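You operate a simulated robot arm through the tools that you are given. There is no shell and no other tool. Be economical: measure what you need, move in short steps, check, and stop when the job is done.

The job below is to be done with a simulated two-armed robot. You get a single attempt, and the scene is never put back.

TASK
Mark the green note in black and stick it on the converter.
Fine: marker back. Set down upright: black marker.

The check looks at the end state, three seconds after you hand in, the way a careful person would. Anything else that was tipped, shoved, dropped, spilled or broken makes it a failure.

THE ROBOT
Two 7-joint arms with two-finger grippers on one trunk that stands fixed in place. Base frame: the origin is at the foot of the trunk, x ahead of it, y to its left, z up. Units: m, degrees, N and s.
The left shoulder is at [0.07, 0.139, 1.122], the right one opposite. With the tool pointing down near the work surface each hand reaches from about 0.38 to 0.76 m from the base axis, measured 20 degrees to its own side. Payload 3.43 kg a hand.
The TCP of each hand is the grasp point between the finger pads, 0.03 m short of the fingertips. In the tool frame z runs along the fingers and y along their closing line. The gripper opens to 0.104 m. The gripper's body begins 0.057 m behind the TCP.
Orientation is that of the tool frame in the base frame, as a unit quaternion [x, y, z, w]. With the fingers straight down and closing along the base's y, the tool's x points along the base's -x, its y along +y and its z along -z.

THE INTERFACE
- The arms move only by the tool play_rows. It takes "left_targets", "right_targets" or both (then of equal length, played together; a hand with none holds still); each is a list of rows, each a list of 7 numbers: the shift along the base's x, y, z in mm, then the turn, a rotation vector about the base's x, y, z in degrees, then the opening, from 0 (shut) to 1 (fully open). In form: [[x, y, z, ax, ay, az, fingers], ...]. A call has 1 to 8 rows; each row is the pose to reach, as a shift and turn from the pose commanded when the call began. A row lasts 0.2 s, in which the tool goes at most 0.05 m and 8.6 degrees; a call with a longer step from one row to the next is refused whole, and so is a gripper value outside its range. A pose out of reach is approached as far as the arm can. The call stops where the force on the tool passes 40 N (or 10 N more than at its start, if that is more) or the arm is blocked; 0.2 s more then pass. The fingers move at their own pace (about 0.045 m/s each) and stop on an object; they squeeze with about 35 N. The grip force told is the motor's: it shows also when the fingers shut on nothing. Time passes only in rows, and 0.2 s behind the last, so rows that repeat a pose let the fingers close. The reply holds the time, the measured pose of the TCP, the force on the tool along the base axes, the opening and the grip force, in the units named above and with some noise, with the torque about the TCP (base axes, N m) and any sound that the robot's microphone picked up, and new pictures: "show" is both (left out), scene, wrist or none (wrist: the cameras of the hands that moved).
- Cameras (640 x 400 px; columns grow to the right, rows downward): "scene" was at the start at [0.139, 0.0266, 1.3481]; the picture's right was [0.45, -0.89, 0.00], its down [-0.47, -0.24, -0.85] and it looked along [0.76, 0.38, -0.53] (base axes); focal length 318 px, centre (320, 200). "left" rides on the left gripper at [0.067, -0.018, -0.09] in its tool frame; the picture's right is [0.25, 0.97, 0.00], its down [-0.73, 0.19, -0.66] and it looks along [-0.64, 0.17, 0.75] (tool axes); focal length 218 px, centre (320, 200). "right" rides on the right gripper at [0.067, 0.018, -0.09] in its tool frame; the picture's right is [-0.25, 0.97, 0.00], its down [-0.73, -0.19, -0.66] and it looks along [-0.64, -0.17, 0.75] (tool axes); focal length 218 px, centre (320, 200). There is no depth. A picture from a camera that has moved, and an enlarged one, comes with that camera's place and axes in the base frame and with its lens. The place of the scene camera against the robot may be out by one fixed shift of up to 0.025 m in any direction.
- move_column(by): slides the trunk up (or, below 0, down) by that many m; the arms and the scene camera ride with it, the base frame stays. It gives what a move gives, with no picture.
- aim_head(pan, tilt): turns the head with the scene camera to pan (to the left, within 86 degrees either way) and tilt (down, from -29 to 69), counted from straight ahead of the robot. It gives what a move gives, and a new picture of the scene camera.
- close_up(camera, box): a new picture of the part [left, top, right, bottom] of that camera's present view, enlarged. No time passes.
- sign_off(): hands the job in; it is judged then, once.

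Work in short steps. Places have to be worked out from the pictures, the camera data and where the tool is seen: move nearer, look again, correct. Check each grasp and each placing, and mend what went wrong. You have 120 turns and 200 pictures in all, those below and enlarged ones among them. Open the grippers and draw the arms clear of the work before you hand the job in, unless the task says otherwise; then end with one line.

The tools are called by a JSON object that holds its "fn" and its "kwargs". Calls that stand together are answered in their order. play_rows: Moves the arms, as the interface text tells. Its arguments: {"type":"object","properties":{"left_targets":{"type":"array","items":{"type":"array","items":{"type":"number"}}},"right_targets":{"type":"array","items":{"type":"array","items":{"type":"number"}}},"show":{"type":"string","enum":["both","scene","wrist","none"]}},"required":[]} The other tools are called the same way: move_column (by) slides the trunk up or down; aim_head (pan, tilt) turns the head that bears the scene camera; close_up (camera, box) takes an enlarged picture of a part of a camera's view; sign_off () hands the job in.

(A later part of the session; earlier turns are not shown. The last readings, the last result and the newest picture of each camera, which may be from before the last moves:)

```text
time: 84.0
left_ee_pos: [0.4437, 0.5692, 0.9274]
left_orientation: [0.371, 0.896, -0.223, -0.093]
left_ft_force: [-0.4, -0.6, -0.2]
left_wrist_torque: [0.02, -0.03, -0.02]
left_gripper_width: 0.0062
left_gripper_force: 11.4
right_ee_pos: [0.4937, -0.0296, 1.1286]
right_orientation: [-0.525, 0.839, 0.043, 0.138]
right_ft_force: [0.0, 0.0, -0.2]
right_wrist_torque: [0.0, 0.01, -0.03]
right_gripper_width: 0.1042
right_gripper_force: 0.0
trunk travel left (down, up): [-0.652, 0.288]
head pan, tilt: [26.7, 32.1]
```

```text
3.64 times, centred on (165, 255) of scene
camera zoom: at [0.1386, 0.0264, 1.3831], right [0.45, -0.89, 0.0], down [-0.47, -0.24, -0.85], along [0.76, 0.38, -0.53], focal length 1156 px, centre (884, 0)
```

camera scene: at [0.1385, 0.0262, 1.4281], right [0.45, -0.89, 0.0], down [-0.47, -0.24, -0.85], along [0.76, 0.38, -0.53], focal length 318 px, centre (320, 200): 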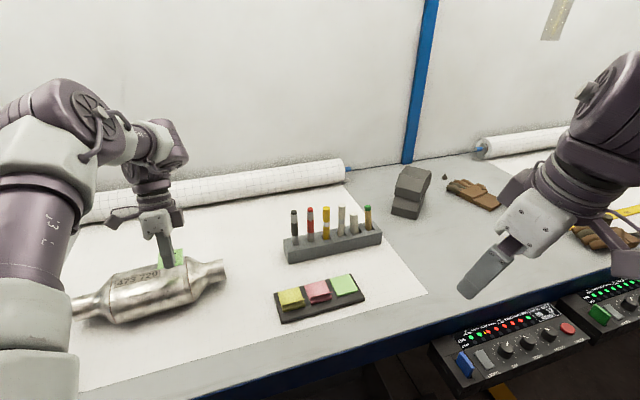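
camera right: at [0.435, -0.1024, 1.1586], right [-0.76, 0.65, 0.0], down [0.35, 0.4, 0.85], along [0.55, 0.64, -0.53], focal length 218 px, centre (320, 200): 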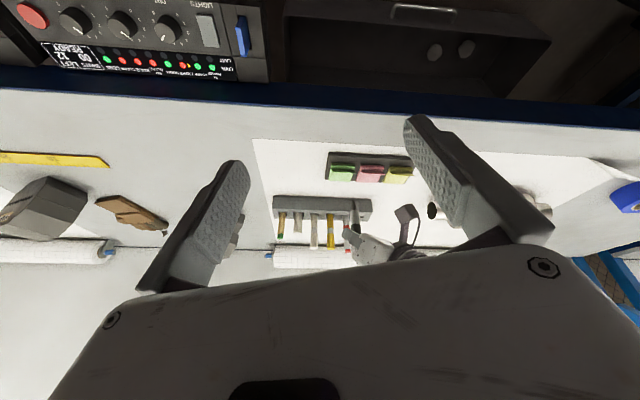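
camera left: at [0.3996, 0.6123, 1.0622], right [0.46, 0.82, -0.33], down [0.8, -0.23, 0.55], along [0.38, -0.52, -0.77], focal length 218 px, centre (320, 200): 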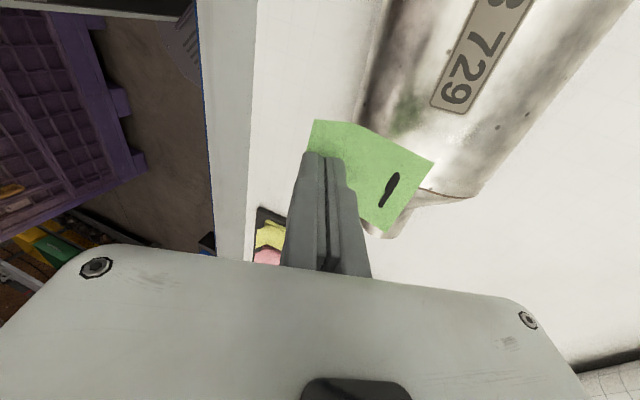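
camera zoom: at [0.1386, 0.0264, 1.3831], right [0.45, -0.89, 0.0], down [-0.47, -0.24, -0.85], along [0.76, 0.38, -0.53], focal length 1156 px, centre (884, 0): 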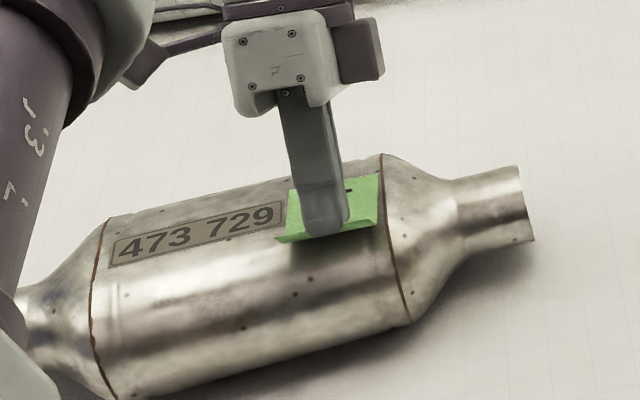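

The sheet is nearly level, just right of the plate and inside the seam. I press down in small steps.

{"fn": "play_rows", "kwargs": {"left_targets": [[0, 0, -3, 0, 0, 0, 0], [0, 0, -6, 0, 0, 0, 0], [0, 0, -9, 0, 0, 0, 0], [0, 0, -11, 0, 0, 0, 0]], "show": "none"}}

{"fn": "close_up", "kwargs": {"camera": "left", "box": [260, 70, 440, 220]}}

{"fn": "close_up", "kwargs": {"camera": "scene", "box": [130, 220, 220, 290]}}

```text
time: 85.0
left_ee_pos: [0.443, 0.5688, 0.9165]
left_orientation: [0.371, 0.896, -0.224, -0.093]
left_ft_force: [0.1, -1.3, 5.6]
left_wrist_torque: [0.01, 0.02, -0.01]
left_gripper_width: 0.0061
left_gripper_force: 11.8
right_ee_pos: [0.4946, -0.0308, 1.1283]
right_orientation: [-0.525, 0.838, 0.044, 0.138]
right_ft_force: [-0.9, -0.2, -0.3]
right_wrist_torque: [0.0, -0.01, -0.02]
right_gripper_width: 0.104
right_gripper_force: 0.0
trunk travel left (down, up): [-0.652, 0.288]
head pan, tilt: [26.7, 32.1]
```

```text
2.67 times, centred on (350, 145) of left
camera zoom: at [0.4141, 0.6344, 1.0043], right [0.43, 0.78, -0.45], down [0.85, -0.18, 0.49], along [0.3, -0.6, -0.74], focal length 582 px, centre (240, 347)
```

zoom: 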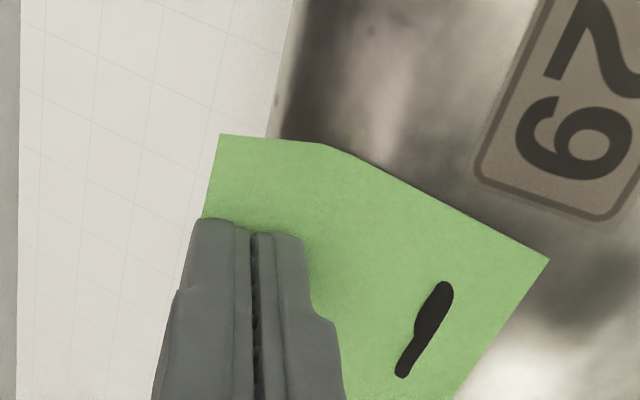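

```text
5.71 times, centred on (175, 255) of scene
camera zoom: at [0.1382, 0.0256, 1.3833], right [0.45, -0.89, 0.0], down [-0.47, -0.24, -0.85], along [0.76, 0.38, -0.53], focal length 1817 px, centre (1149, -114)
```

zoom: 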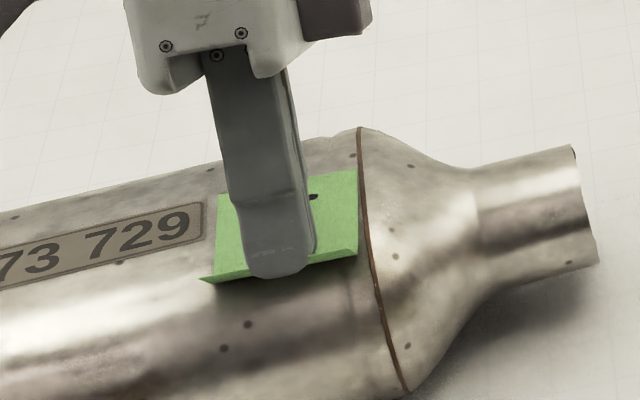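

Contact, nearly vertical at 5.6 N. I press a little more firmly and hold.

{"fn": "play_rows", "kwargs": {"left_targets": [[0, 0, -2, 0, 0, 0, 0], [0, 0, -3, 0, 0, 0, 0], [0, 0, -4, 0, 0, 0, 0], [0, 0, -4, 0, 0, 0, 0], [0, 0, -4, 0, 0, 0, 0]], "show": "none"}}

{"fn": "close_up", "kwargs": {"camera": "left", "box": [260, 70, 440, 220]}}

{"fn": "close_up", "kwargs": {"camera": "scene", "box": [130, 220, 220, 290]}}

```text
time: 86.2
left_ee_pos: [0.443, 0.5679, 0.9124]
left_orientation: [0.371, 0.897, -0.222, -0.092]
left_ft_force: [-1.2, -1.2, 5.7]
left_wrist_torque: [0.04, -0.02, 0.01]
left_gripper_width: 0.006
left_gripper_force: 12.5
right_ee_pos: [0.4949, -0.0327, 1.1279]
right_orientation: [-0.525, 0.839, 0.043, 0.138]
right_ft_force: [-0.2, -0.3, 0.2]
right_wrist_torque: [0.01, -0.01, 0.01]
right_gripper_width: 0.1039
right_gripper_force: 0.1
trunk travel left (down, up): [-0.652, 0.288]
head pan, tilt: [26.7, 32.1]
```

```text
2.67 times, centred on (350, 145) of left
camera zoom: at [0.4132, 0.6341, 1.0005], right [0.42, 0.78, -0.45], down [0.85, -0.18, 0.49], along [0.3, -0.59, -0.74], focal length 582 px, centre (240, 347)
```

zoom: 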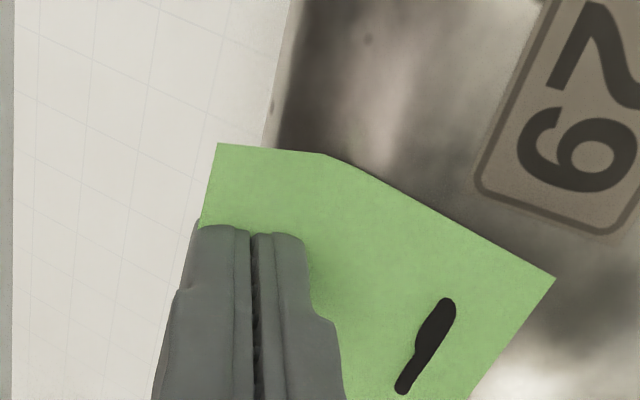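

```text
5.71 times, centred on (175, 255) of scene
camera zoom: at [0.1381, 0.0253, 1.3832], right [0.45, -0.89, 0.0], down [-0.47, -0.24, -0.85], along [0.76, 0.38, -0.53], focal length 1817 px, centre (1149, -114)
```

zoom: 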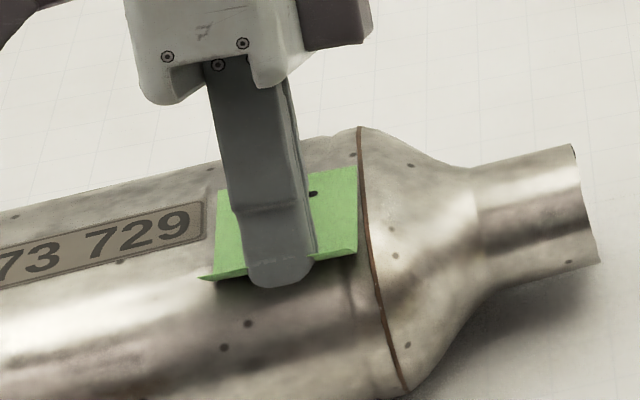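

The sheet slips in the light grip, so the press stays near 6 N. I raise 6 mm and see from the force whether the note is holding on to the converter.

{"fn": "play_rows", "kwargs": {"left_targets": [[0, 0, 3, 0, 0, 0, 0], [0, 0, 6, 0, 0, 0, 0], [0, 0, 8, 0, 0, 0, 0]], "show": "none"}}

{"fn": "close_up", "kwargs": {"camera": "left", "box": [260, 70, 440, 220]}}

{"fn": "close_up", "kwargs": {"camera": "scene", "box": [130, 220, 220, 290]}}

```text
time: 87.0
left_ee_pos: [0.4426, 0.5681, 0.9209]
left_orientation: [0.371, 0.897, -0.223, -0.093]
left_ft_force: [0.5, 0.3, -0.6]
left_wrist_torque: [-0.01, -0.02, -0.02]
left_gripper_width: 0.0062
left_gripper_force: 11.0
right_ee_pos: [0.4953, -0.0314, 1.128]
right_orientation: [-0.525, 0.839, 0.043, 0.137]
right_ft_force: [0.9, 0.3, 1.1]
right_wrist_torque: [0.02, 0.0, -0.01]
right_gripper_width: 0.104
right_gripper_force: 0.0
trunk travel left (down, up): [-0.652, 0.288]
head pan, tilt: [26.7, 32.1]
```

```text
2.67 times, centred on (350, 145) of left
camera zoom: at [0.414, 0.635, 1.0074], right [0.42, 0.78, -0.45], down [0.85, -0.18, 0.49], along [0.3, -0.59, -0.74], focal length 582 px, centre (240, 347)
```

zoom: 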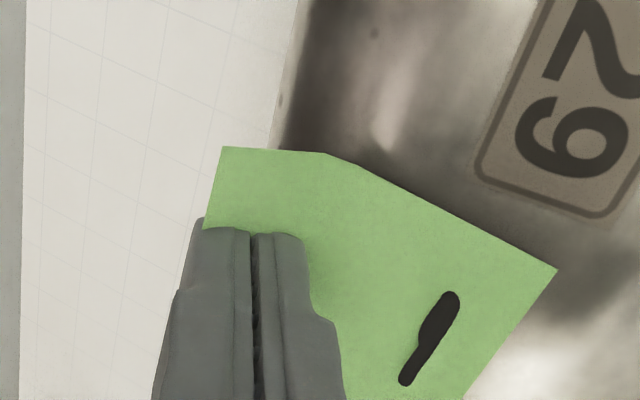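

```text
5.71 times, centred on (175, 255) of scene
camera zoom: at [0.139, 0.0264, 1.383], right [0.45, -0.89, 0.0], down [-0.47, -0.24, -0.85], along [0.76, 0.38, -0.53], focal length 1817 px, centre (1149, -114)
```

zoom: 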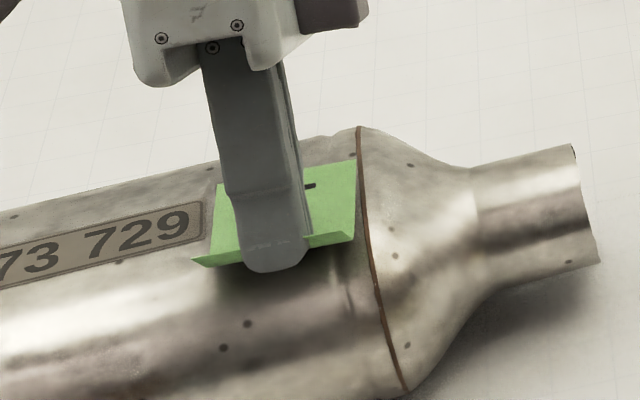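

It isn't stuck; it came up with the hand. New approach: lay the sheet balanced across the converter's top, release it, then press the marked strip down from above with closed fingertips. I move 20 mm further across and lower to light contact.

{"fn": "play_rows", "kwargs": {"left_targets": [[3, 3, 4, 0, 0, 0, 0], [8, 9, 6, 0, 0, 0, 0], [13, 15, 6, 0, 0, 0, 0], [13, 15, 3, 0, 0, 0, 0], [13, 15, 0, 0, 0, 0, 0], [13, 15, -3, 0, 0, 0, 0]], "show": "none"}}

{"fn": "close_up", "kwargs": {"camera": "left", "box": [260, 70, 440, 220]}}

{"fn": "close_up", "kwargs": {"camera": "scene", "box": [130, 220, 220, 290]}}

```text
time: 88.5
left_ee_pos: [0.4474, 0.5747, 0.9286]
left_orientation: [0.371, 0.897, -0.223, -0.092]
left_ft_force: [0.3, 0.8, -0.1]
left_wrist_torque: [-0.02, 0.01, -0.04]
left_gripper_width: 0.0061
left_gripper_force: 12.0
left hand out of reach, approached as far as the arm can: row 2, 3, 4, 5, 6
right_ee_pos: [0.4956, -0.0302, 1.1276]
right_orientation: [-0.525, 0.839, 0.042, 0.138]
right_ft_force: [-0.2, -0.4, 0.3]
right_wrist_torque: [0.03, 0.04, 0.0]
right_gripper_width: 0.1043
right_gripper_force: 0.1
trunk travel left (down, up): [-0.652, 0.288]
head pan, tilt: [26.7, 32.1]
```

```text
2.67 times, centred on (350, 145) of left
camera zoom: at [0.4172, 0.6408, 1.0158], right [0.42, 0.78, -0.45], down [0.85, -0.18, 0.49], along [0.3, -0.6, -0.74], focal length 582 px, centre (240, 347)
```

zoom: 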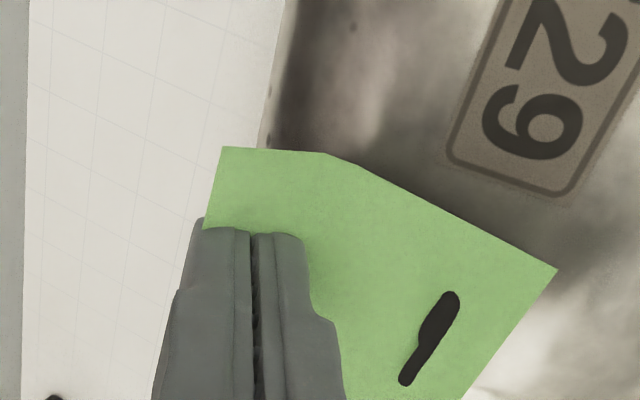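

```text
5.71 times, centred on (175, 255) of scene
camera zoom: at [0.1392, 0.0266, 1.383], right [0.45, -0.89, 0.0], down [-0.47, -0.24, -0.85], along [0.76, 0.38, -0.53], focal length 1817 px, centre (1149, -114)
```

zoom: 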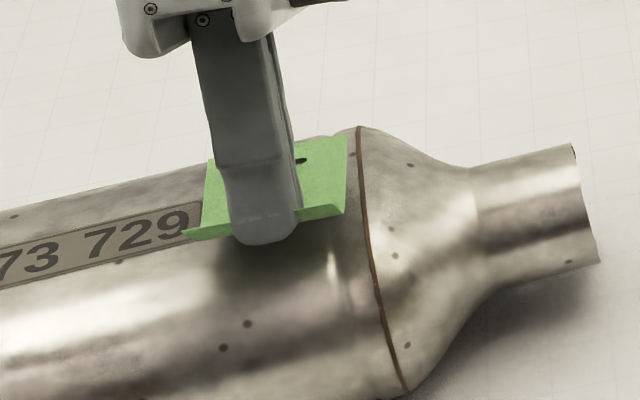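

The reach is clipped at this lean. I reduce the lean by 8° and step across the remaining 8 mm.

{"fn": "play_rows", "kwargs": {"left_targets": [[1, 1, 5, 2.8, -2.8, 0, 0], [3, 3, 6, 5.66, -5.66, 0, 0], [6, 6, 5, 5.66, -5.66, 0, 0], [7, 7, 2, 5.66, -5.66, 0, 0], [7, 7, -2, 5.66, -5.66, 0, 0], [7, 7, -4, 5.66, -5.66, 0, 0]], "show": "none"}}

{"fn": "close_up", "kwargs": {"camera": "left", "box": [260, 70, 440, 220]}}

{"fn": "close_up", "kwargs": {"camera": "scene", "box": [130, 220, 220, 290]}}

```text
time: 89.8
left_ee_pos: [0.455, 0.5813, 0.9251]
left_orientation: [0.376, 0.91, -0.161, -0.066]
left_ft_force: [-0.2, 0.6, 0.2]
left_wrist_torque: [-0.01, -0.02, -0.04]
left_gripper_width: 0.0059
left_gripper_force: 12.2
right_ee_pos: [0.4958, -0.0305, 1.1269]
right_orientation: [-0.525, 0.839, 0.043, 0.138]
right_ft_force: [0.0, -0.7, 0.4]
right_wrist_torque: [0.01, 0.02, 0.03]
right_gripper_width: 0.1042
right_gripper_force: 0.1
trunk travel left (down, up): [-0.652, 0.288]
head pan, tilt: [26.7, 32.1]
```

```text
2.67 times, centred on (350, 145) of left
camera zoom: at [0.4155, 0.639, 1.0143], right [0.46, 0.82, -0.33], down [0.8, -0.23, 0.55], along [0.38, -0.52, -0.77], focal length 582 px, centre (240, 347)
```

zoom: 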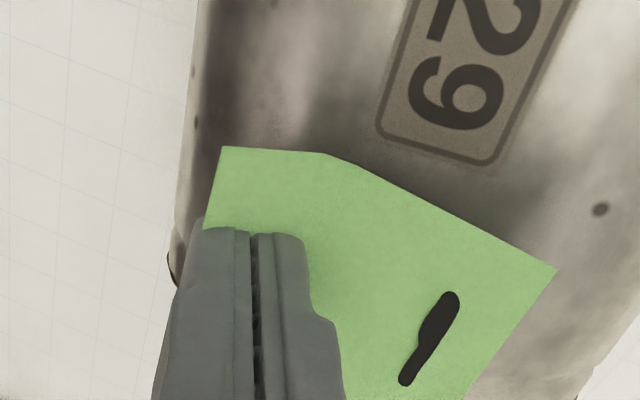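

```text
5.71 times, centred on (175, 255) of scene
camera zoom: at [0.1394, 0.0268, 1.383], right [0.45, -0.89, 0.0], down [-0.47, -0.24, -0.85], along [0.76, 0.38, -0.53], focal length 1817 px, centre (1149, -114)
```

zoom: 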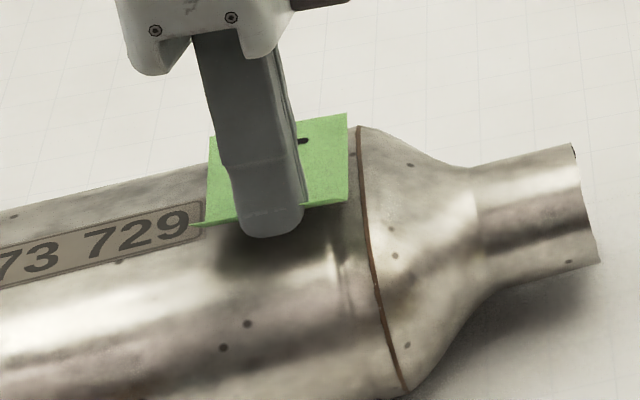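

The sheet is now centred across the top. I lower to light contact.

{"fn": "play_rows", "kwargs": {"left_targets": [[0, 0, -3, 0, 0, 0, 0], [0, 0, -5, 0, 0, 0, 0], [0, 0, -7, 0, 0, 0, 0]], "show": "none"}}

{"fn": "close_up", "kwargs": {"camera": "scene", "box": [130, 220, 220, 290]}}

```text
time: 90.7
left_ee_pos: [0.4543, 0.5823, 0.9162]
left_orientation: [0.377, 0.91, -0.16, -0.066]
left_ft_force: [0.0, -0.2, 0.2]
left_wrist_torque: [0.03, 0.01, 0.02]
left_gripper_width: 0.0062
left_gripper_force: 11.9
right_ee_pos: [0.4953, -0.0305, 1.1276]
right_orientation: [-0.525, 0.839, 0.042, 0.137]
right_ft_force: [-0.2, -0.3, 0.2]
right_wrist_torque: [-0.01, 0.0, -0.01]
right_gripper_width: 0.1042
right_gripper_force: 0.0
trunk travel left (down, up): [-0.652, 0.288]
head pan, tilt: [26.7, 32.1]
```

```text
5.71 times, centred on (175, 255) of scene
camera zoom: at [0.1391, 0.0266, 1.3831], right [0.45, -0.89, 0.0], down [-0.47, -0.24, -0.85], along [0.76, 0.38, -0.53], focal length 1817 px, centre (1149, -114)
```

zoom: 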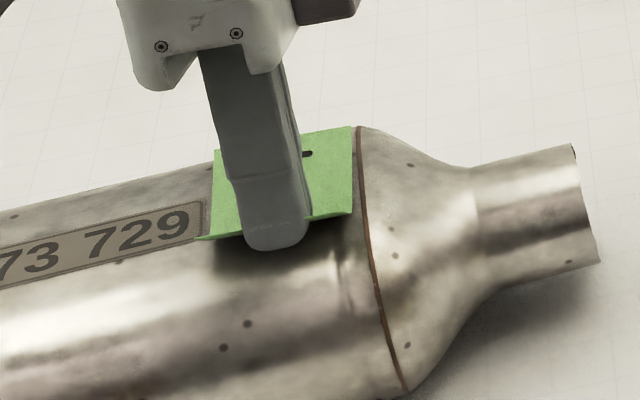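

{"fn": "play_rows", "kwargs": {"left_targets": [[0, 0, -2, 0, 0, 0, 0], [0, 0, -4, 0, 0, 0, 0], [0, 0, -5, 0, 0, 0, 0]], "show": "none"}}

{"fn": "close_up", "kwargs": {"camera": "left", "box": [260, 70, 440, 220]}}

{"fn": "close_up", "kwargs": {"camera": "scene", "box": [130, 220, 220, 290]}}

```text
time: 91.5
left_ee_pos: [0.451, 0.5804, 0.9175]
left_orientation: [0.377, 0.91, -0.157, -0.065]
left_ft_force: [1.6, 7.0, 31.3]
left_wrist_torque: [0.24, -0.06, -0.02]
left_gripper_width: 0.0058
left_gripper_force: 12.3
right_ee_pos: [0.4925, -0.0327, 1.1291]
right_orientation: [-0.525, 0.839, 0.044, 0.139]
right_ft_force: [-0.6, 0.6, -0.2]
right_wrist_torque: [-0.02, 0.0, 0.0]
right_gripper_width: 0.104
right_gripper_force: 0.0
trunk travel left (down, up): [-0.652, 0.288]
head pan, tilt: [26.7, 32.1]
```

```text
2.67 times, centred on (350, 145) of left
camera zoom: at [0.4135, 0.6369, 1.0072], right [0.46, 0.82, -0.32], down [0.8, -0.23, 0.56], along [0.38, -0.52, -0.77], focal length 582 px, centre (240, 347)
```

zoom: 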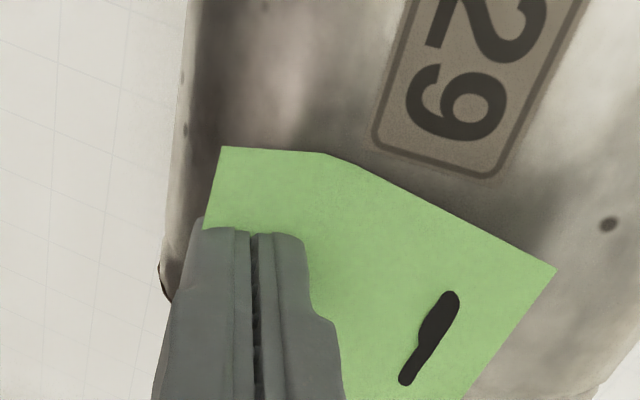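

```text
5.71 times, centred on (175, 255) of scene
camera zoom: at [0.1358, 0.0234, 1.3839], right [0.45, -0.89, 0.0], down [-0.47, -0.24, -0.85], along [0.76, 0.38, -0.53], focal length 1817 px, centre (1149, -114)
```

zoom: 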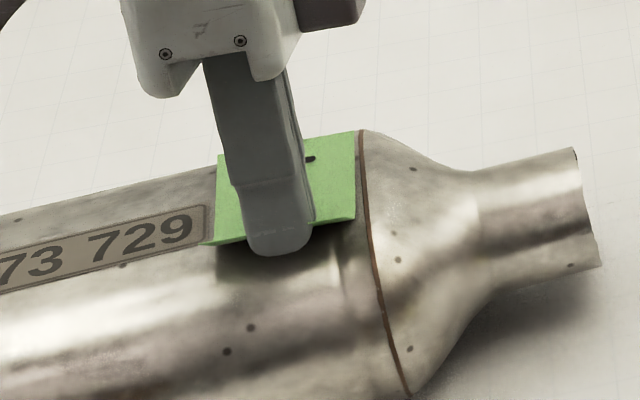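

The fingertips themselves touched, at 31 N. I raise 5 mm and open just a couple of millimetres, so the sheet settles onto the top.

{"fn": "play_rows", "kwargs": {"left_targets": [[0, 0, 8, 0, 0, 0, 0], [0, 0, 8, 0, 0, 0, 0.075], [0, 0, 8, 0, 0, 0, 0.085], [0, 0, 8, 0, 0, 0, 0.09], [0, 0, 8, 0, 0, 0, 0.09]], "show": "none"}}

{"fn": "close_up", "kwargs": {"camera": "left", "box": [260, 70, 440, 220]}}

{"fn": "close_up", "kwargs": {"camera": "scene", "box": [130, 220, 220, 290]}}

```text
time: 92.7
left_ee_pos: [0.4534, 0.5814, 0.9207]
left_orientation: [0.376, 0.91, -0.161, -0.066]
left_ft_force: [-0.8, -0.9, -0.6]
left_wrist_torque: [0.0, 0.05, 0.03]
left_gripper_width: 0.0086
left_gripper_force: 0.0
right_ee_pos: [0.4946, -0.0297, 1.1282]
right_orientation: [-0.525, 0.839, 0.043, 0.137]
right_ft_force: [-0.5, 0.4, -1.1]
right_wrist_torque: [0.0, 0.01, -0.02]
right_gripper_width: 0.1041
right_gripper_force: 0.1
trunk travel left (down, up): [-0.652, 0.288]
head pan, tilt: [26.7, 32.1]
```

```text
2.67 times, centred on (350, 145) of left
camera zoom: at [0.4154, 0.6388, 1.0106], right [0.46, 0.82, -0.33], down [0.8, -0.23, 0.55], along [0.38, -0.52, -0.77], focal length 582 px, centre (240, 347)
```

zoom: 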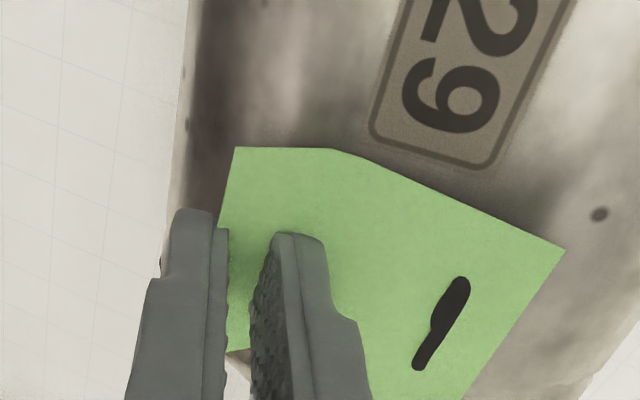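

```text
5.71 times, centred on (175, 255) of scene
camera zoom: at [0.1392, 0.0267, 1.383], right [0.45, -0.89, 0.0], down [-0.47, -0.24, -0.85], along [0.76, 0.38, -0.53], focal length 1817 px, centre (1149, -114)
```

zoom: 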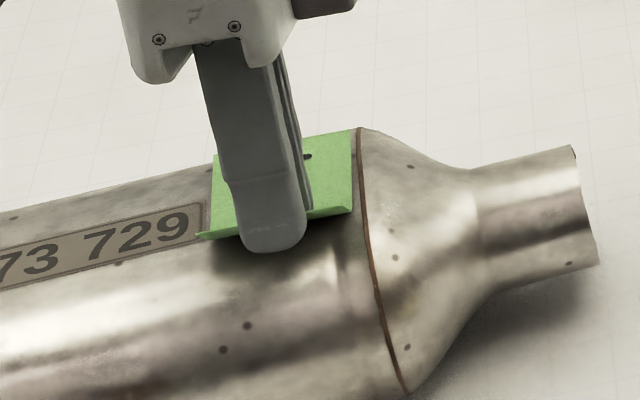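

The sheet has settled a little. I withdraw the fingers slowly along their own axis and watch it.

{"fn": "play_rows", "kwargs": {"left_targets": [[1, 1, 4, 0, 0, 0, 0.11], [2, 2, 8, 0, 0, 0, 0.13], [3, 3, 14, 0, 0, 0, 0.15]], "show": "none"}}

{"fn": "close_up", "kwargs": {"camera": "left", "box": [260, 70, 440, 220]}}

{"fn": "close_up", "kwargs": {"camera": "scene", "box": [130, 220, 220, 290]}}

```text
time: 93.5
left_ee_pos: [0.4563, 0.584, 0.935]
left_orientation: [0.376, 0.91, -0.159, -0.066]
left_ft_force: [-0.3, -0.4, 0.4]
left_wrist_torque: [0.0, 0.02, 0.03]
left_gripper_width: 0.0158
left_gripper_force: 0.0
right_ee_pos: [0.4956, -0.0301, 1.1285]
right_orientation: [-0.524, 0.839, 0.043, 0.138]
right_ft_force: [0.8, -0.2, -0.3]
right_wrist_torque: [-0.03, 0.04, -0.02]
right_gripper_width: 0.1038
right_gripper_force: 0.1
trunk travel left (down, up): [-0.652, 0.288]
head pan, tilt: [26.7, 32.1]
```

```text
2.67 times, centred on (350, 145) of left
camera zoom: at [0.4185, 0.6415, 1.0245], right [0.46, 0.82, -0.33], down [0.8, -0.23, 0.55], along [0.38, -0.52, -0.77], focal length 582 px, centre (240, 347)
```

zoom: 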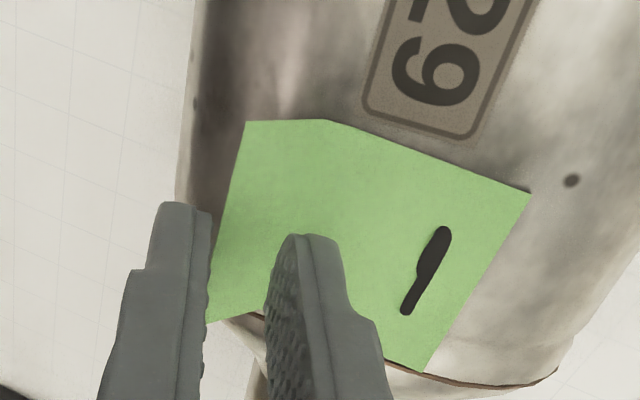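

```text
5.71 times, centred on (175, 255) of scene
camera zoom: at [0.139, 0.0264, 1.3831], right [0.45, -0.89, 0.0], down [-0.47, -0.24, -0.85], along [0.76, 0.38, -0.53], focal length 1817 px, centre (1149, -114)
```

zoom: 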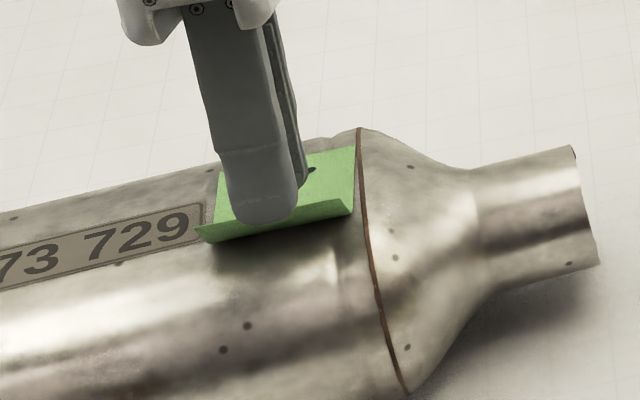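

The note lies on top of the converter, between plate and seam, and the fingers are clear. I raise the hand, close the fingers and straighten it, ready to press on the marked strip.

{"fn": "play_rows", "kwargs": {"left_targets": [[2, 2, 12, 0, 0, 0, 0.15], [4, 4, 28, 0, 0, 0, 0.15], [6, 6, 40, 4.7, -4.7, 0, 0], [10, 10, 45, 9.4, -9.4, 0, 0], [16, 16, 40, 14.14, -14.14, 0, 0], [22, 24, 30, 14.14, -14.14, 0, 0], [22, 24, 20, 14.14, -14.14, 0, 0]], "show": "both"}}

{"fn": "close_up", "kwargs": {"camera": "left", "box": [260, 70, 440, 220]}}

{"fn": "close_up", "kwargs": {"camera": "scene", "box": [130, 220, 220, 290]}}

```text
time: 95.0
left_ee_pos: [0.4782, 0.6097, 0.9547]
left_orientation: [0.381, 0.924, 0.001, 0.0]
left_ft_force: [-0.1, 0.6, -0.8]
left_wrist_torque: [-0.02, 0.02, 0.03]
left_gripper_width: 0.0
left_gripper_force: 34.3
right_ee_pos: [0.4962, -0.0305, 1.1277]
right_orientation: [-0.525, 0.839, 0.044, 0.137]
right_ft_force: [-0.8, 0.1, -0.7]
right_wrist_torque: [0.01, -0.03, 0.0]
right_gripper_width: 0.1042
right_gripper_force: 0.1
trunk travel left (down, up): [-0.652, 0.288]
head pan, tilt: [26.7, 32.1]
camera scene: at [0.1391, 0.0268, 1.3831], right [0.45, -0.89, 0.0], down [-0.47, -0.24, -0.85], along [0.76, 0.38, -0.53], focal length 318 px, centre (320, 200)
camera left: at [0.4179, 0.6434, 1.0436], right [0.5, 0.86, 0.0], down [0.65, -0.38, 0.66], along [0.57, -0.33, -0.75], focal length 218 px, centre (320, 200)
```

scene: 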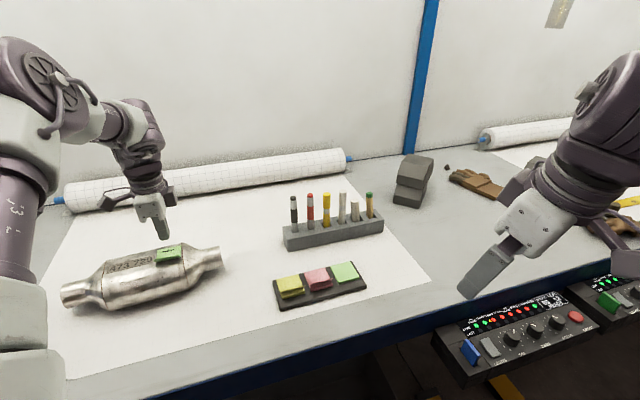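
left: 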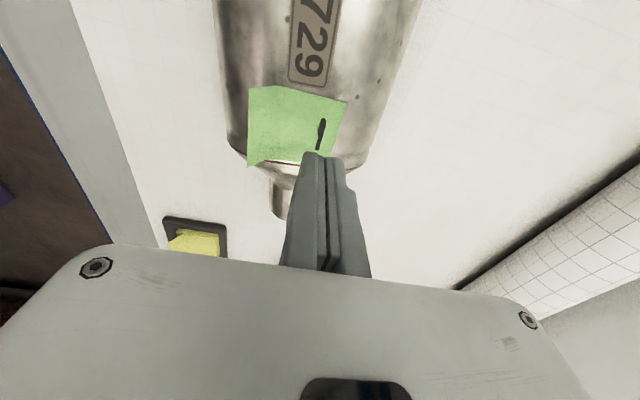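

```text
2.67 times, centred on (350, 145) of left
camera zoom: at [0.4179, 0.6434, 1.0436], right [0.5, 0.86, 0.0], down [0.65, -0.38, 0.66], along [0.57, -0.33, -0.75], focal length 582 px, centre (240, 347)
```

zoom: 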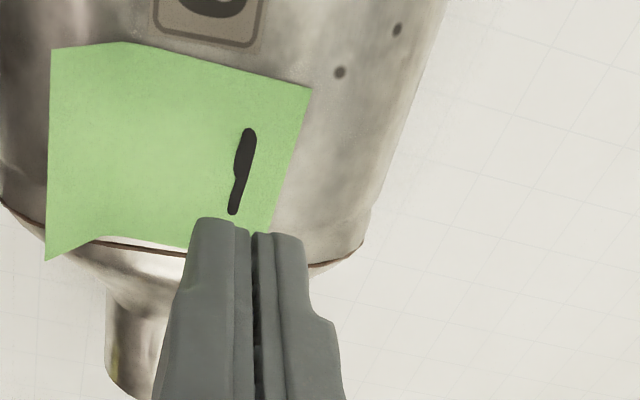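

```text
5.71 times, centred on (175, 255) of scene
camera zoom: at [0.1391, 0.0268, 1.3831], right [0.45, -0.89, 0.0], down [-0.47, -0.24, -0.85], along [0.76, 0.38, -0.53], focal length 1817 px, centre (1149, -114)
```

zoom: 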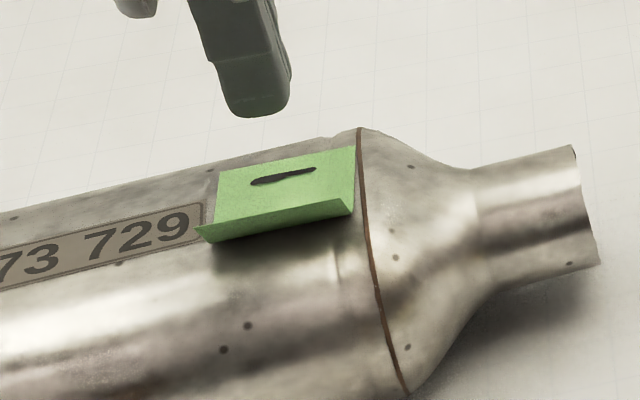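

The note lies well placed on the converter. The fingertips would come down right on the mark, so I lower with closed fingers and press it.

{"fn": "play_rows", "kwargs": {"left_targets": [[1, 1, -12, 0, 0, 0, 0], [2, 2, -24, 0, 0, 0, 0], [2, 2, -29, 0, 0, 0, 0], [2, 2, -32, 0, 0, 0, 0], [2, 2, -34, 0, 0, 0, 0]], "show": "none"}}

{"fn": "close_up", "kwargs": {"camera": "scene", "box": [130, 220, 220, 290]}}

```text
time: 96.2
left_ee_pos: [0.4801, 0.61, 0.9207]
left_orientation: [0.383, 0.924, 0.0, 0.0]
left_ft_force: [0.3, -0.1, -0.5]
left_wrist_torque: [0.01, -0.01, 0.0]
left_gripper_width: 0.0001
left_gripper_force: 35.6
right_ee_pos: [0.4953, -0.0293, 1.1276]
right_orientation: [-0.525, 0.839, 0.043, 0.137]
right_ft_force: [-0.2, 0.3, -1.3]
right_wrist_torque: [0.03, -0.02, 0.01]
right_gripper_width: 0.1043
right_gripper_force: 0.1
trunk travel left (down, up): [-0.652, 0.288]
head pan, tilt: [26.7, 32.1]
```

```text
5.71 times, centred on (175, 255) of scene
camera zoom: at [0.1391, 0.0267, 1.383], right [0.45, -0.89, 0.0], down [-0.47, -0.24, -0.85], along [0.76, 0.38, -0.53], focal length 1817 px, centre (1149, -114)
```

zoom: 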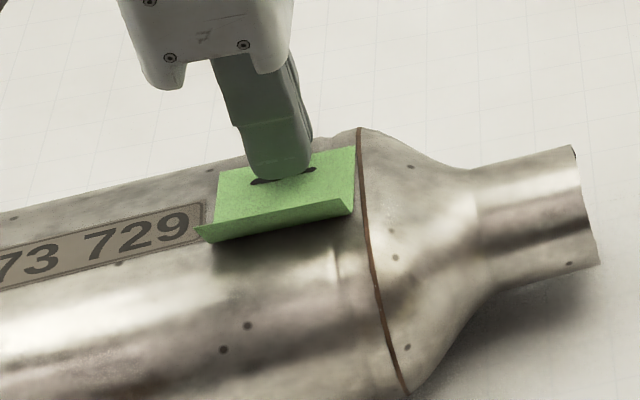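

Just above the mark, with no force yet. I continue down in small steps to a firm press.

{"fn": "play_rows", "kwargs": {"left_targets": [[0, 0, -2, 0, 0, 0, 0], [0, 0, -4, 0, 0, 0, 0], [0, 0, -5, 0, 0, 0, 0]], "show": "none"}}

```text
time: 97.0
left_ee_pos: [0.479, 0.6106, 0.9155]
left_orientation: [0.382, 0.924, 0.0, 0.0]
left_ft_force: [0.2, -1.1, 0.8]
left_wrist_torque: [-0.02, -0.03, 0.0]
left_gripper_width: 0.006
left_gripper_force: 11.9
right_ee_pos: [0.4952, -0.0302, 1.1277]
right_orientation: [-0.525, 0.839, 0.044, 0.138]
right_ft_force: [0.0, 0.2, 0.6]
right_wrist_torque: [-0.02, 0.02, 0.0]
right_gripper_width: 0.1041
right_gripper_force: 0.0
trunk travel left (down, up): [-0.652, 0.288]
head pan, tilt: [26.7, 32.1]
```

The gripper now reads as if it holds the note (6 mm, 12 N). I look before moving.

{"fn": "close_up", "kwargs": {"camera": "scene", "box": [130, 220, 220, 290]}}

{"fn": "close_up", "kwargs": {"camera": "left", "box": [240, 70, 420, 220]}}

```text
5.71 times, centred on (175, 255) of scene
camera zoom: at [0.1389, 0.0264, 1.3831], right [0.45, -0.89, 0.0], down [-0.47, -0.24, -0.85], along [0.76, 0.38, -0.53], focal length 1817 px, centre (1149, -114)
```

zoom: 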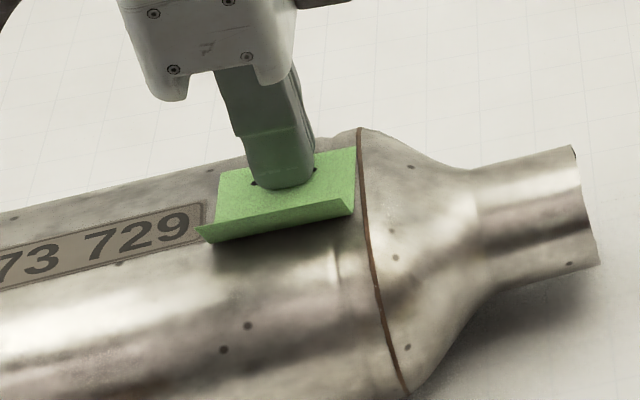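

```text
2.67 times, centred on (330, 145) of left
camera zoom: at [0.4197, 0.6455, 1.0048], right [0.5, 0.86, 0.0], down [0.65, -0.38, 0.66], along [0.57, -0.33, -0.75], focal length 582 px, centre (293, 347)
```

zoom: 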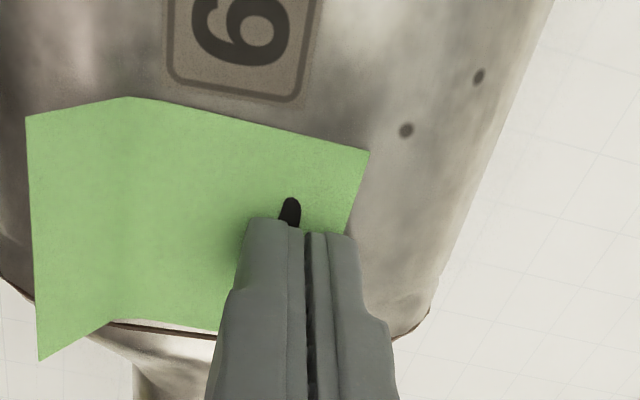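

The fingertips have caught the sheet at the strip. That still lets me press it: I push down a few more millimetres, watching the force.

{"fn": "play_rows", "kwargs": {"left_targets": [[0, 0, -2, 0, 0, 0, 0], [0, 0, -4, 0, 0, 0, 0], [0, 0, -5, 0, 0, 0, 0], [0, 0, -5, 0, 0, 0, 0]], "show": "none"}}

{"fn": "close_up", "kwargs": {"camera": "scene", "box": [130, 220, 220, 290]}}

```text
time: 98.0
left_ee_pos: [0.4795, 0.6093, 0.9157]
left_orientation: [0.382, 0.924, 0.005, 0.002]
left_ft_force: [1.8, 8.5, 33.3]
left_wrist_torque: [0.13, 0.06, 0.02]
left_gripper_width: 0.0059
left_gripper_force: 12.1
right_ee_pos: [0.4923, -0.033, 1.1308]
right_orientation: [-0.525, 0.838, 0.044, 0.139]
right_ft_force: [0.3, 0.9, 0.4]
right_wrist_torque: [0.01, 0.0, 0.01]
right_gripper_width: 0.104
right_gripper_force: 0.0
trunk travel left (down, up): [-0.652, 0.288]
head pan, tilt: [26.7, 32.1]
```

```text
5.71 times, centred on (175, 255) of scene
camera zoom: at [0.1355, 0.0233, 1.3838], right [0.45, -0.89, 0.0], down [-0.47, -0.24, -0.85], along [0.76, 0.38, -0.53], focal length 1817 px, centre (1149, -114)
```

zoom: 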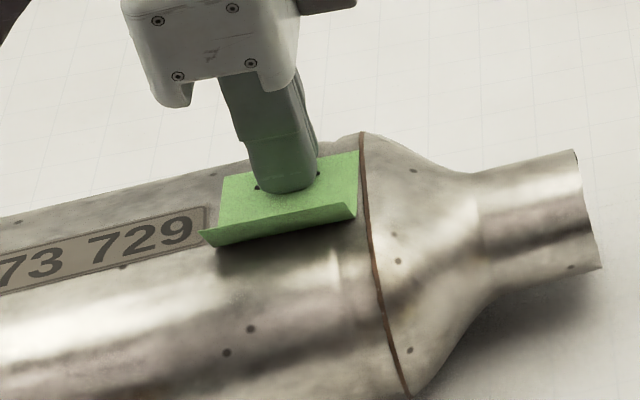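

Pressed at 33 N on the strip. I ease off, open the fingers and raise straight up.

{"fn": "play_rows", "kwargs": {"left_targets": [[0, 0, 4, 0, 0, 0, 0], [0, 0, 5, 0, 0, 0, 0.08], [0, 0, 5, 0, 0, 0, 0.12], [0, 0, 5, 0, 0, 0, 0.15]], "show": "none"}}

{"fn": "play_rows", "kwargs": {"left_targets": [[0, 0, 6, 0, 0, 0, 0.15], [0, 0, 14, 0, 0, 0, 0.15], [0, 0, 25, 0, 0, 0, 0.15]], "show": "none"}}

{"fn": "close_up", "kwargs": {"camera": "scene", "box": [130, 220, 220, 290]}}

{"fn": "close_up", "kwargs": {"camera": "left", "box": [240, 50, 420, 200]}}

```text
time: 99.0
left_ee_pos: [0.479, 0.6092, 0.9166]
left_orientation: [0.383, 0.924, 0.002, 0.0]
left_ft_force: [1.7, 1.2, 15.8]
left_wrist_torque: [-0.09, 0.12, -0.09]
left_gripper_width: 0.0111
left_gripper_force: 0.2
right_ee_pos: [0.4946, -0.0312, 1.1292]
right_orientation: [-0.525, 0.839, 0.044, 0.139]
right_ft_force: [-0.5, 0.2, 0.4]
right_wrist_torque: [-0.04, 0.0, 0.01]
right_gripper_width: 0.104
right_gripper_force: 0.0
trunk travel left (down, up): [-0.652, 0.288]
head pan, tilt: [26.7, 32.1]
```

```text
time: 99.8
left_ee_pos: [0.4796, 0.6109, 0.9408]
left_orientation: [0.383, 0.924, 0.0, -0.001]
left_ft_force: [0.3, 0.6, -0.2]
left_wrist_torque: [-0.01, 0.02, 0.01]
left_gripper_width: 0.0155
left_gripper_force: 0.0
right_ee_pos: [0.495, -0.0307, 1.128]
right_orientation: [-0.524, 0.839, 0.043, 0.137]
right_ft_force: [0.2, -0.8, 0.3]
right_wrist_torque: [0.01, -0.02, 0.01]
right_gripper_width: 0.1039
right_gripper_force: 0.0
trunk travel left (down, up): [-0.652, 0.288]
head pan, tilt: [26.7, 32.1]
```

```text
5.71 times, centred on (175, 255) of scene
camera zoom: at [0.1391, 0.0262, 1.383], right [0.45, -0.89, 0.0], down [-0.47, -0.24, -0.85], along [0.76, 0.38, -0.53], focal length 1817 px, centre (1149, -114)
```

zoom: 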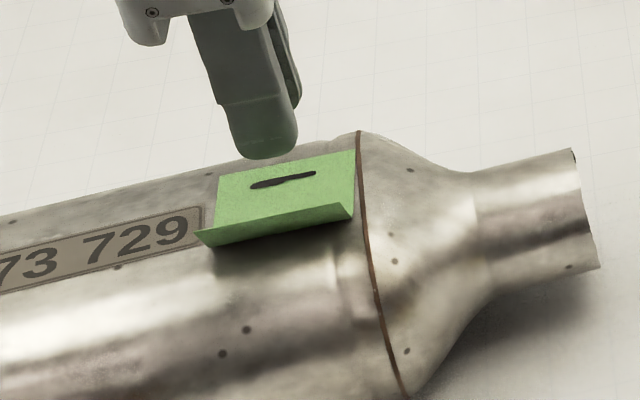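

```text
2.67 times, centred on (330, 125) of left
camera zoom: at [0.4197, 0.6454, 1.0299], right [0.5, 0.86, 0.0], down [0.65, -0.38, 0.66], along [0.57, -0.33, -0.75], focal length 582 px, centre (293, 400)
```

zoom: 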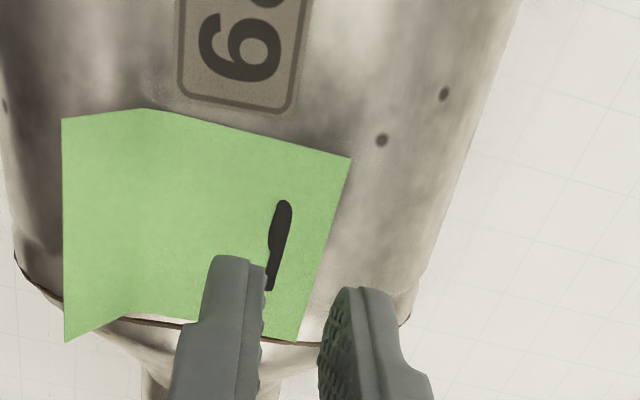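

The note stays on the converter. For good measure I press the strip once more with the fingers slightly open, so they can't grab it.

{"fn": "play_rows", "kwargs": {"left_targets": [[-2, -2, -8, 0, 0, 0, 0.15], [-4, -4, -16, 0, 0, 0, 0.15], [-4, -4, -21, 0, 0, 0, 0.15], [-4, -4, -25, 0, 0, 0, 0.15], [-4, -4, -28, 0, 0, 0, 0.15], [-4, -4, -28, 0, 0, 0, 0.15]], "show": "none"}}

{"fn": "close_up", "kwargs": {"camera": "scene", "box": [130, 220, 220, 290]}}

```text
time: 101.2
left_ee_pos: [0.4745, 0.6056, 0.9177]
left_orientation: [0.383, 0.924, 0.003, 0.001]
left_ft_force: [-4.4, 4.4, 26.5]
left_wrist_torque: [-0.05, 0.25, 0.01]
left_gripper_width: 0.0102
left_gripper_force: 0.0
right_ee_pos: [0.4918, -0.0336, 1.1288]
right_orientation: [-0.525, 0.839, 0.043, 0.141]
right_ft_force: [-0.8, 0.3, 0.1]
right_wrist_torque: [-0.03, 0.0, 0.0]
right_gripper_width: 0.1042
right_gripper_force: 0.0
trunk travel left (down, up): [-0.652, 0.288]
head pan, tilt: [26.7, 32.1]
```

```text
5.71 times, centred on (175, 255) of scene
camera zoom: at [0.1352, 0.0234, 1.3838], right [0.45, -0.89, 0.0], down [-0.47, -0.24, -0.85], along [0.76, 0.38, -0.53], focal length 1817 px, centre (1149, -114)
```

zoom: 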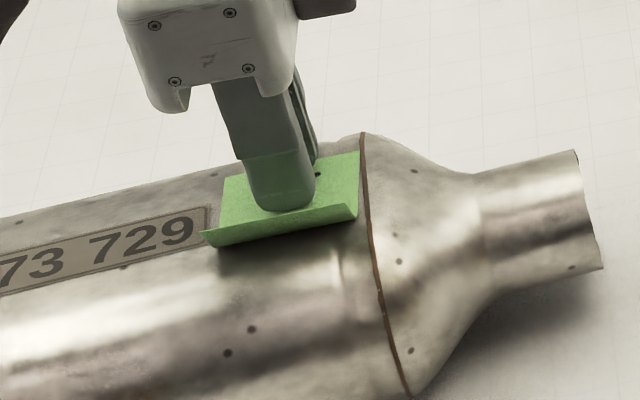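

Pressed at 27 N. I raise clear and look at the note from the wrist camera.

{"fn": "play_rows", "kwargs": {"left_targets": [[0, 0, 6, 0, 0, 0, 0.15], [0, 0, 20, 0, 0, 0, 0.15], [0, 0, 40, 0, 0, 0, 0.15], [0, 0, 65, 0, 0, 0, 0.15]], "show": "none"}}

{"fn": "close_up", "kwargs": {"camera": "scene", "box": [130, 220, 220, 290]}}

{"fn": "close_up", "kwargs": {"camera": "left", "box": [220, 50, 400, 200]}}

```text
time: 102.2
left_ee_pos: [0.4771, 0.6059, 0.9782]
left_orientation: [0.383, 0.924, 0.0, 0.0]
left_ft_force: [0.6, 0.0, -0.1]
left_wrist_torque: [0.01, 0.0, -0.01]
left_gripper_width: 0.0155
left_gripper_force: 0.0
right_ee_pos: [0.4964, -0.0311, 1.1277]
right_orientation: [-0.524, 0.839, 0.043, 0.138]
right_ft_force: [0.6, 0.2, 0.7]
right_wrist_torque: [0.02, 0.02, 0.01]
right_gripper_width: 0.104
right_gripper_force: 0.1
trunk travel left (down, up): [-0.652, 0.288]
head pan, tilt: [26.7, 32.1]
```

```text
5.71 times, centred on (175, 255) of scene
camera zoom: at [0.1391, 0.026, 1.383], right [0.45, -0.89, 0.0], down [-0.47, -0.24, -0.85], along [0.76, 0.38, -0.53], focal length 1817 px, centre (1149, -114)
```

zoom: 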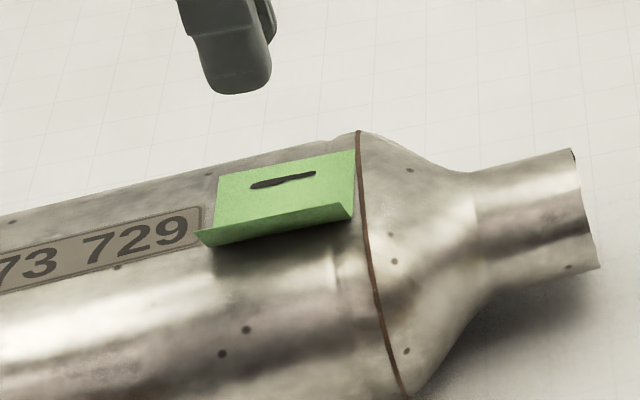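

```text
2.67 times, centred on (310, 125) of left
camera zoom: at [0.4154, 0.6416, 1.067], right [0.5, 0.86, 0.0], down [0.65, -0.38, 0.66], along [0.57, -0.33, -0.75], focal length 582 px, centre (347, 400)
```

zoom: 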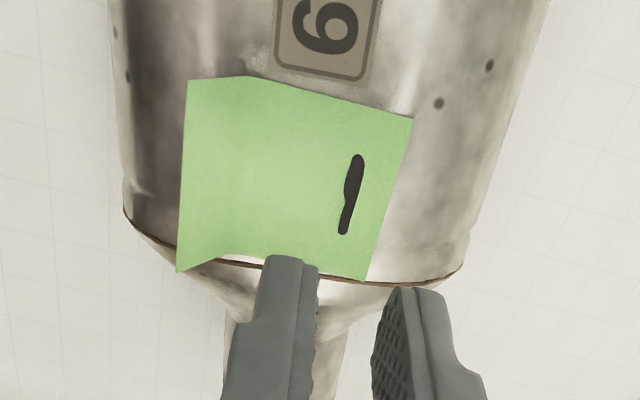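

The note lies flat with its strip down. A gentle check that it is really bonded: I go in front of the flap with closed fingers and nudge it a few millimetres.

{"fn": "play_rows", "kwargs": {"left_targets": [[-15, -16, 0, 0, 0, 0, 0], [-32, -34, 0, 0, 0, 0, 0], [-48, -52, 0, 0, 0, 0, 0], [-48, -52, -30, 0, 0, 0, 0], [-48, -52, -57, 0, 0, 0, 0]], "show": "none"}}

{"fn": "close_up", "kwargs": {"camera": "left", "box": [260, 50, 440, 200]}}

{"fn": "close_up", "kwargs": {"camera": "scene", "box": [130, 220, 220, 290]}}

```text
time: 103.5
left_ee_pos: [0.4267, 0.5556, 0.9196]
left_orientation: [0.382, 0.924, 0.0, 0.0]
left_ft_force: [-0.2, 0.2, 0.2]
left_wrist_torque: [-0.01, -0.03, 0.0]
left_gripper_width: 0.0001
left_gripper_force: 34.5
right_ee_pos: [0.496, -0.0308, 1.1281]
right_orientation: [-0.526, 0.839, 0.043, 0.137]
right_ft_force: [1.2, 0.7, 0.2]
right_wrist_torque: [-0.01, 0.02, 0.0]
right_gripper_width: 0.1038
right_gripper_force: 0.0
trunk travel left (down, up): [-0.652, 0.288]
head pan, tilt: [26.7, 32.1]
```

```text
2.67 times, centred on (350, 125) of left
camera zoom: at [0.3675, 0.5898, 1.0096], right [0.5, 0.86, 0.0], down [0.65, -0.38, 0.66], along [0.57, -0.33, -0.75], focal length 582 px, centre (240, 400)
```

zoom: 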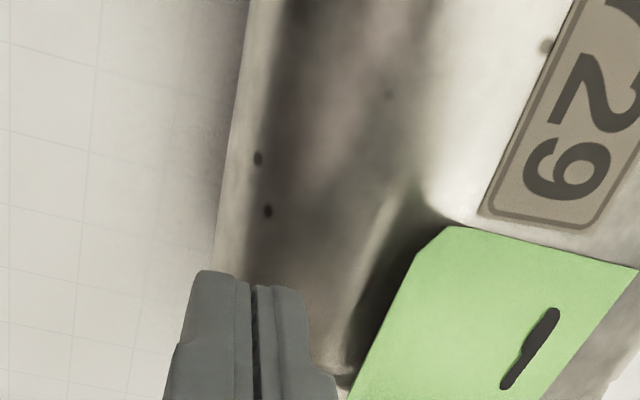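

```text
5.71 times, centred on (175, 255) of scene
camera zoom: at [0.1397, 0.0275, 1.383], right [0.45, -0.89, 0.0], down [-0.48, -0.24, -0.85], along [0.76, 0.38, -0.53], focal length 1817 px, centre (1149, -114)
```

zoom: 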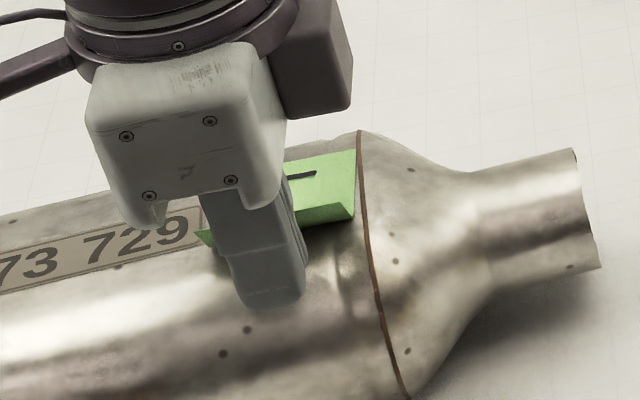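

The finger is about 1 cm in front of the flap. I nudge forward and read the force.

{"fn": "play_rows", "kwargs": {"left_targets": [[4, 4, 0, 0, 0, 0, 0], [8, 8, 0, 0, 0, 0, 0], [11, 11, 0, 0, 0, 0, 0], [13, 13, 0, 0, 0, 0, 0]], "show": "none"}}

{"fn": "close_up", "kwargs": {"camera": "left", "box": [260, 50, 440, 200]}}

{"fn": "close_up", "kwargs": {"camera": "scene", "box": [130, 220, 220, 290]}}

```text
time: 104.5
left_ee_pos: [0.4416, 0.5672, 0.9203]
left_orientation: [0.382, 0.924, 0.0, 0.0]
left_ft_force: [-0.4, -0.8, -0.1]
left_wrist_torque: [-0.02, 0.04, 0.02]
left_gripper_width: 0.0001
left_gripper_force: 34.7
right_ee_pos: [0.4971, -0.0291, 1.1276]
right_orientation: [-0.525, 0.839, 0.043, 0.138]
right_ft_force: [0.3, -0.5, -0.1]
right_wrist_torque: [0.01, -0.01, -0.04]
right_gripper_width: 0.1038
right_gripper_force: 0.2
trunk travel left (down, up): [-0.652, 0.288]
head pan, tilt: [26.7, 32.1]
```

```text
2.67 times, centred on (350, 125) of left
camera zoom: at [0.3804, 0.6023, 1.0098], right [0.5, 0.86, 0.0], down [0.65, -0.38, 0.66], along [0.57, -0.33, -0.75], focal length 582 px, centre (240, 400)
```

zoom: 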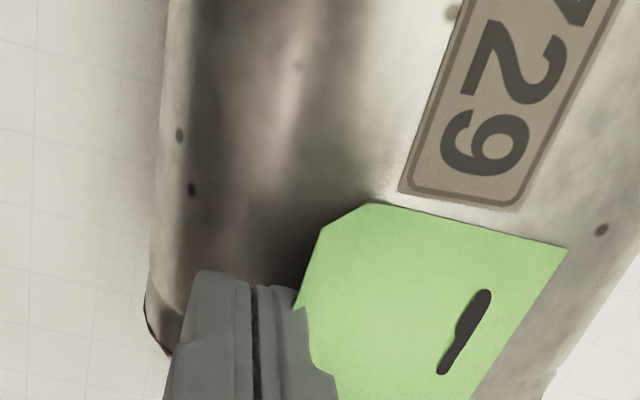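

```text
5.71 times, centred on (175, 255) of scene
camera zoom: at [0.1391, 0.0266, 1.383], right [0.45, -0.89, 0.0], down [-0.47, -0.24, -0.85], along [0.76, 0.38, -0.53], focal length 1817 px, centre (1149, -114)
```

zoom: 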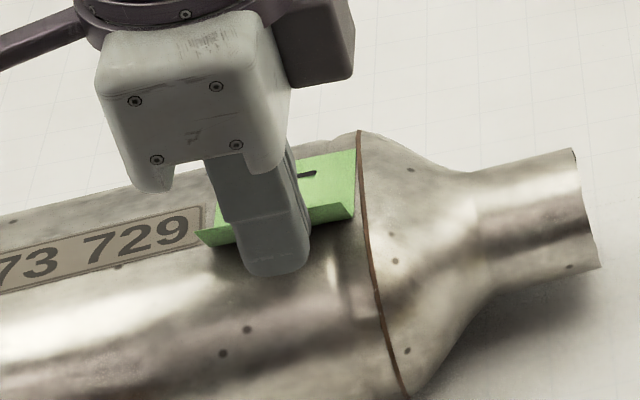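

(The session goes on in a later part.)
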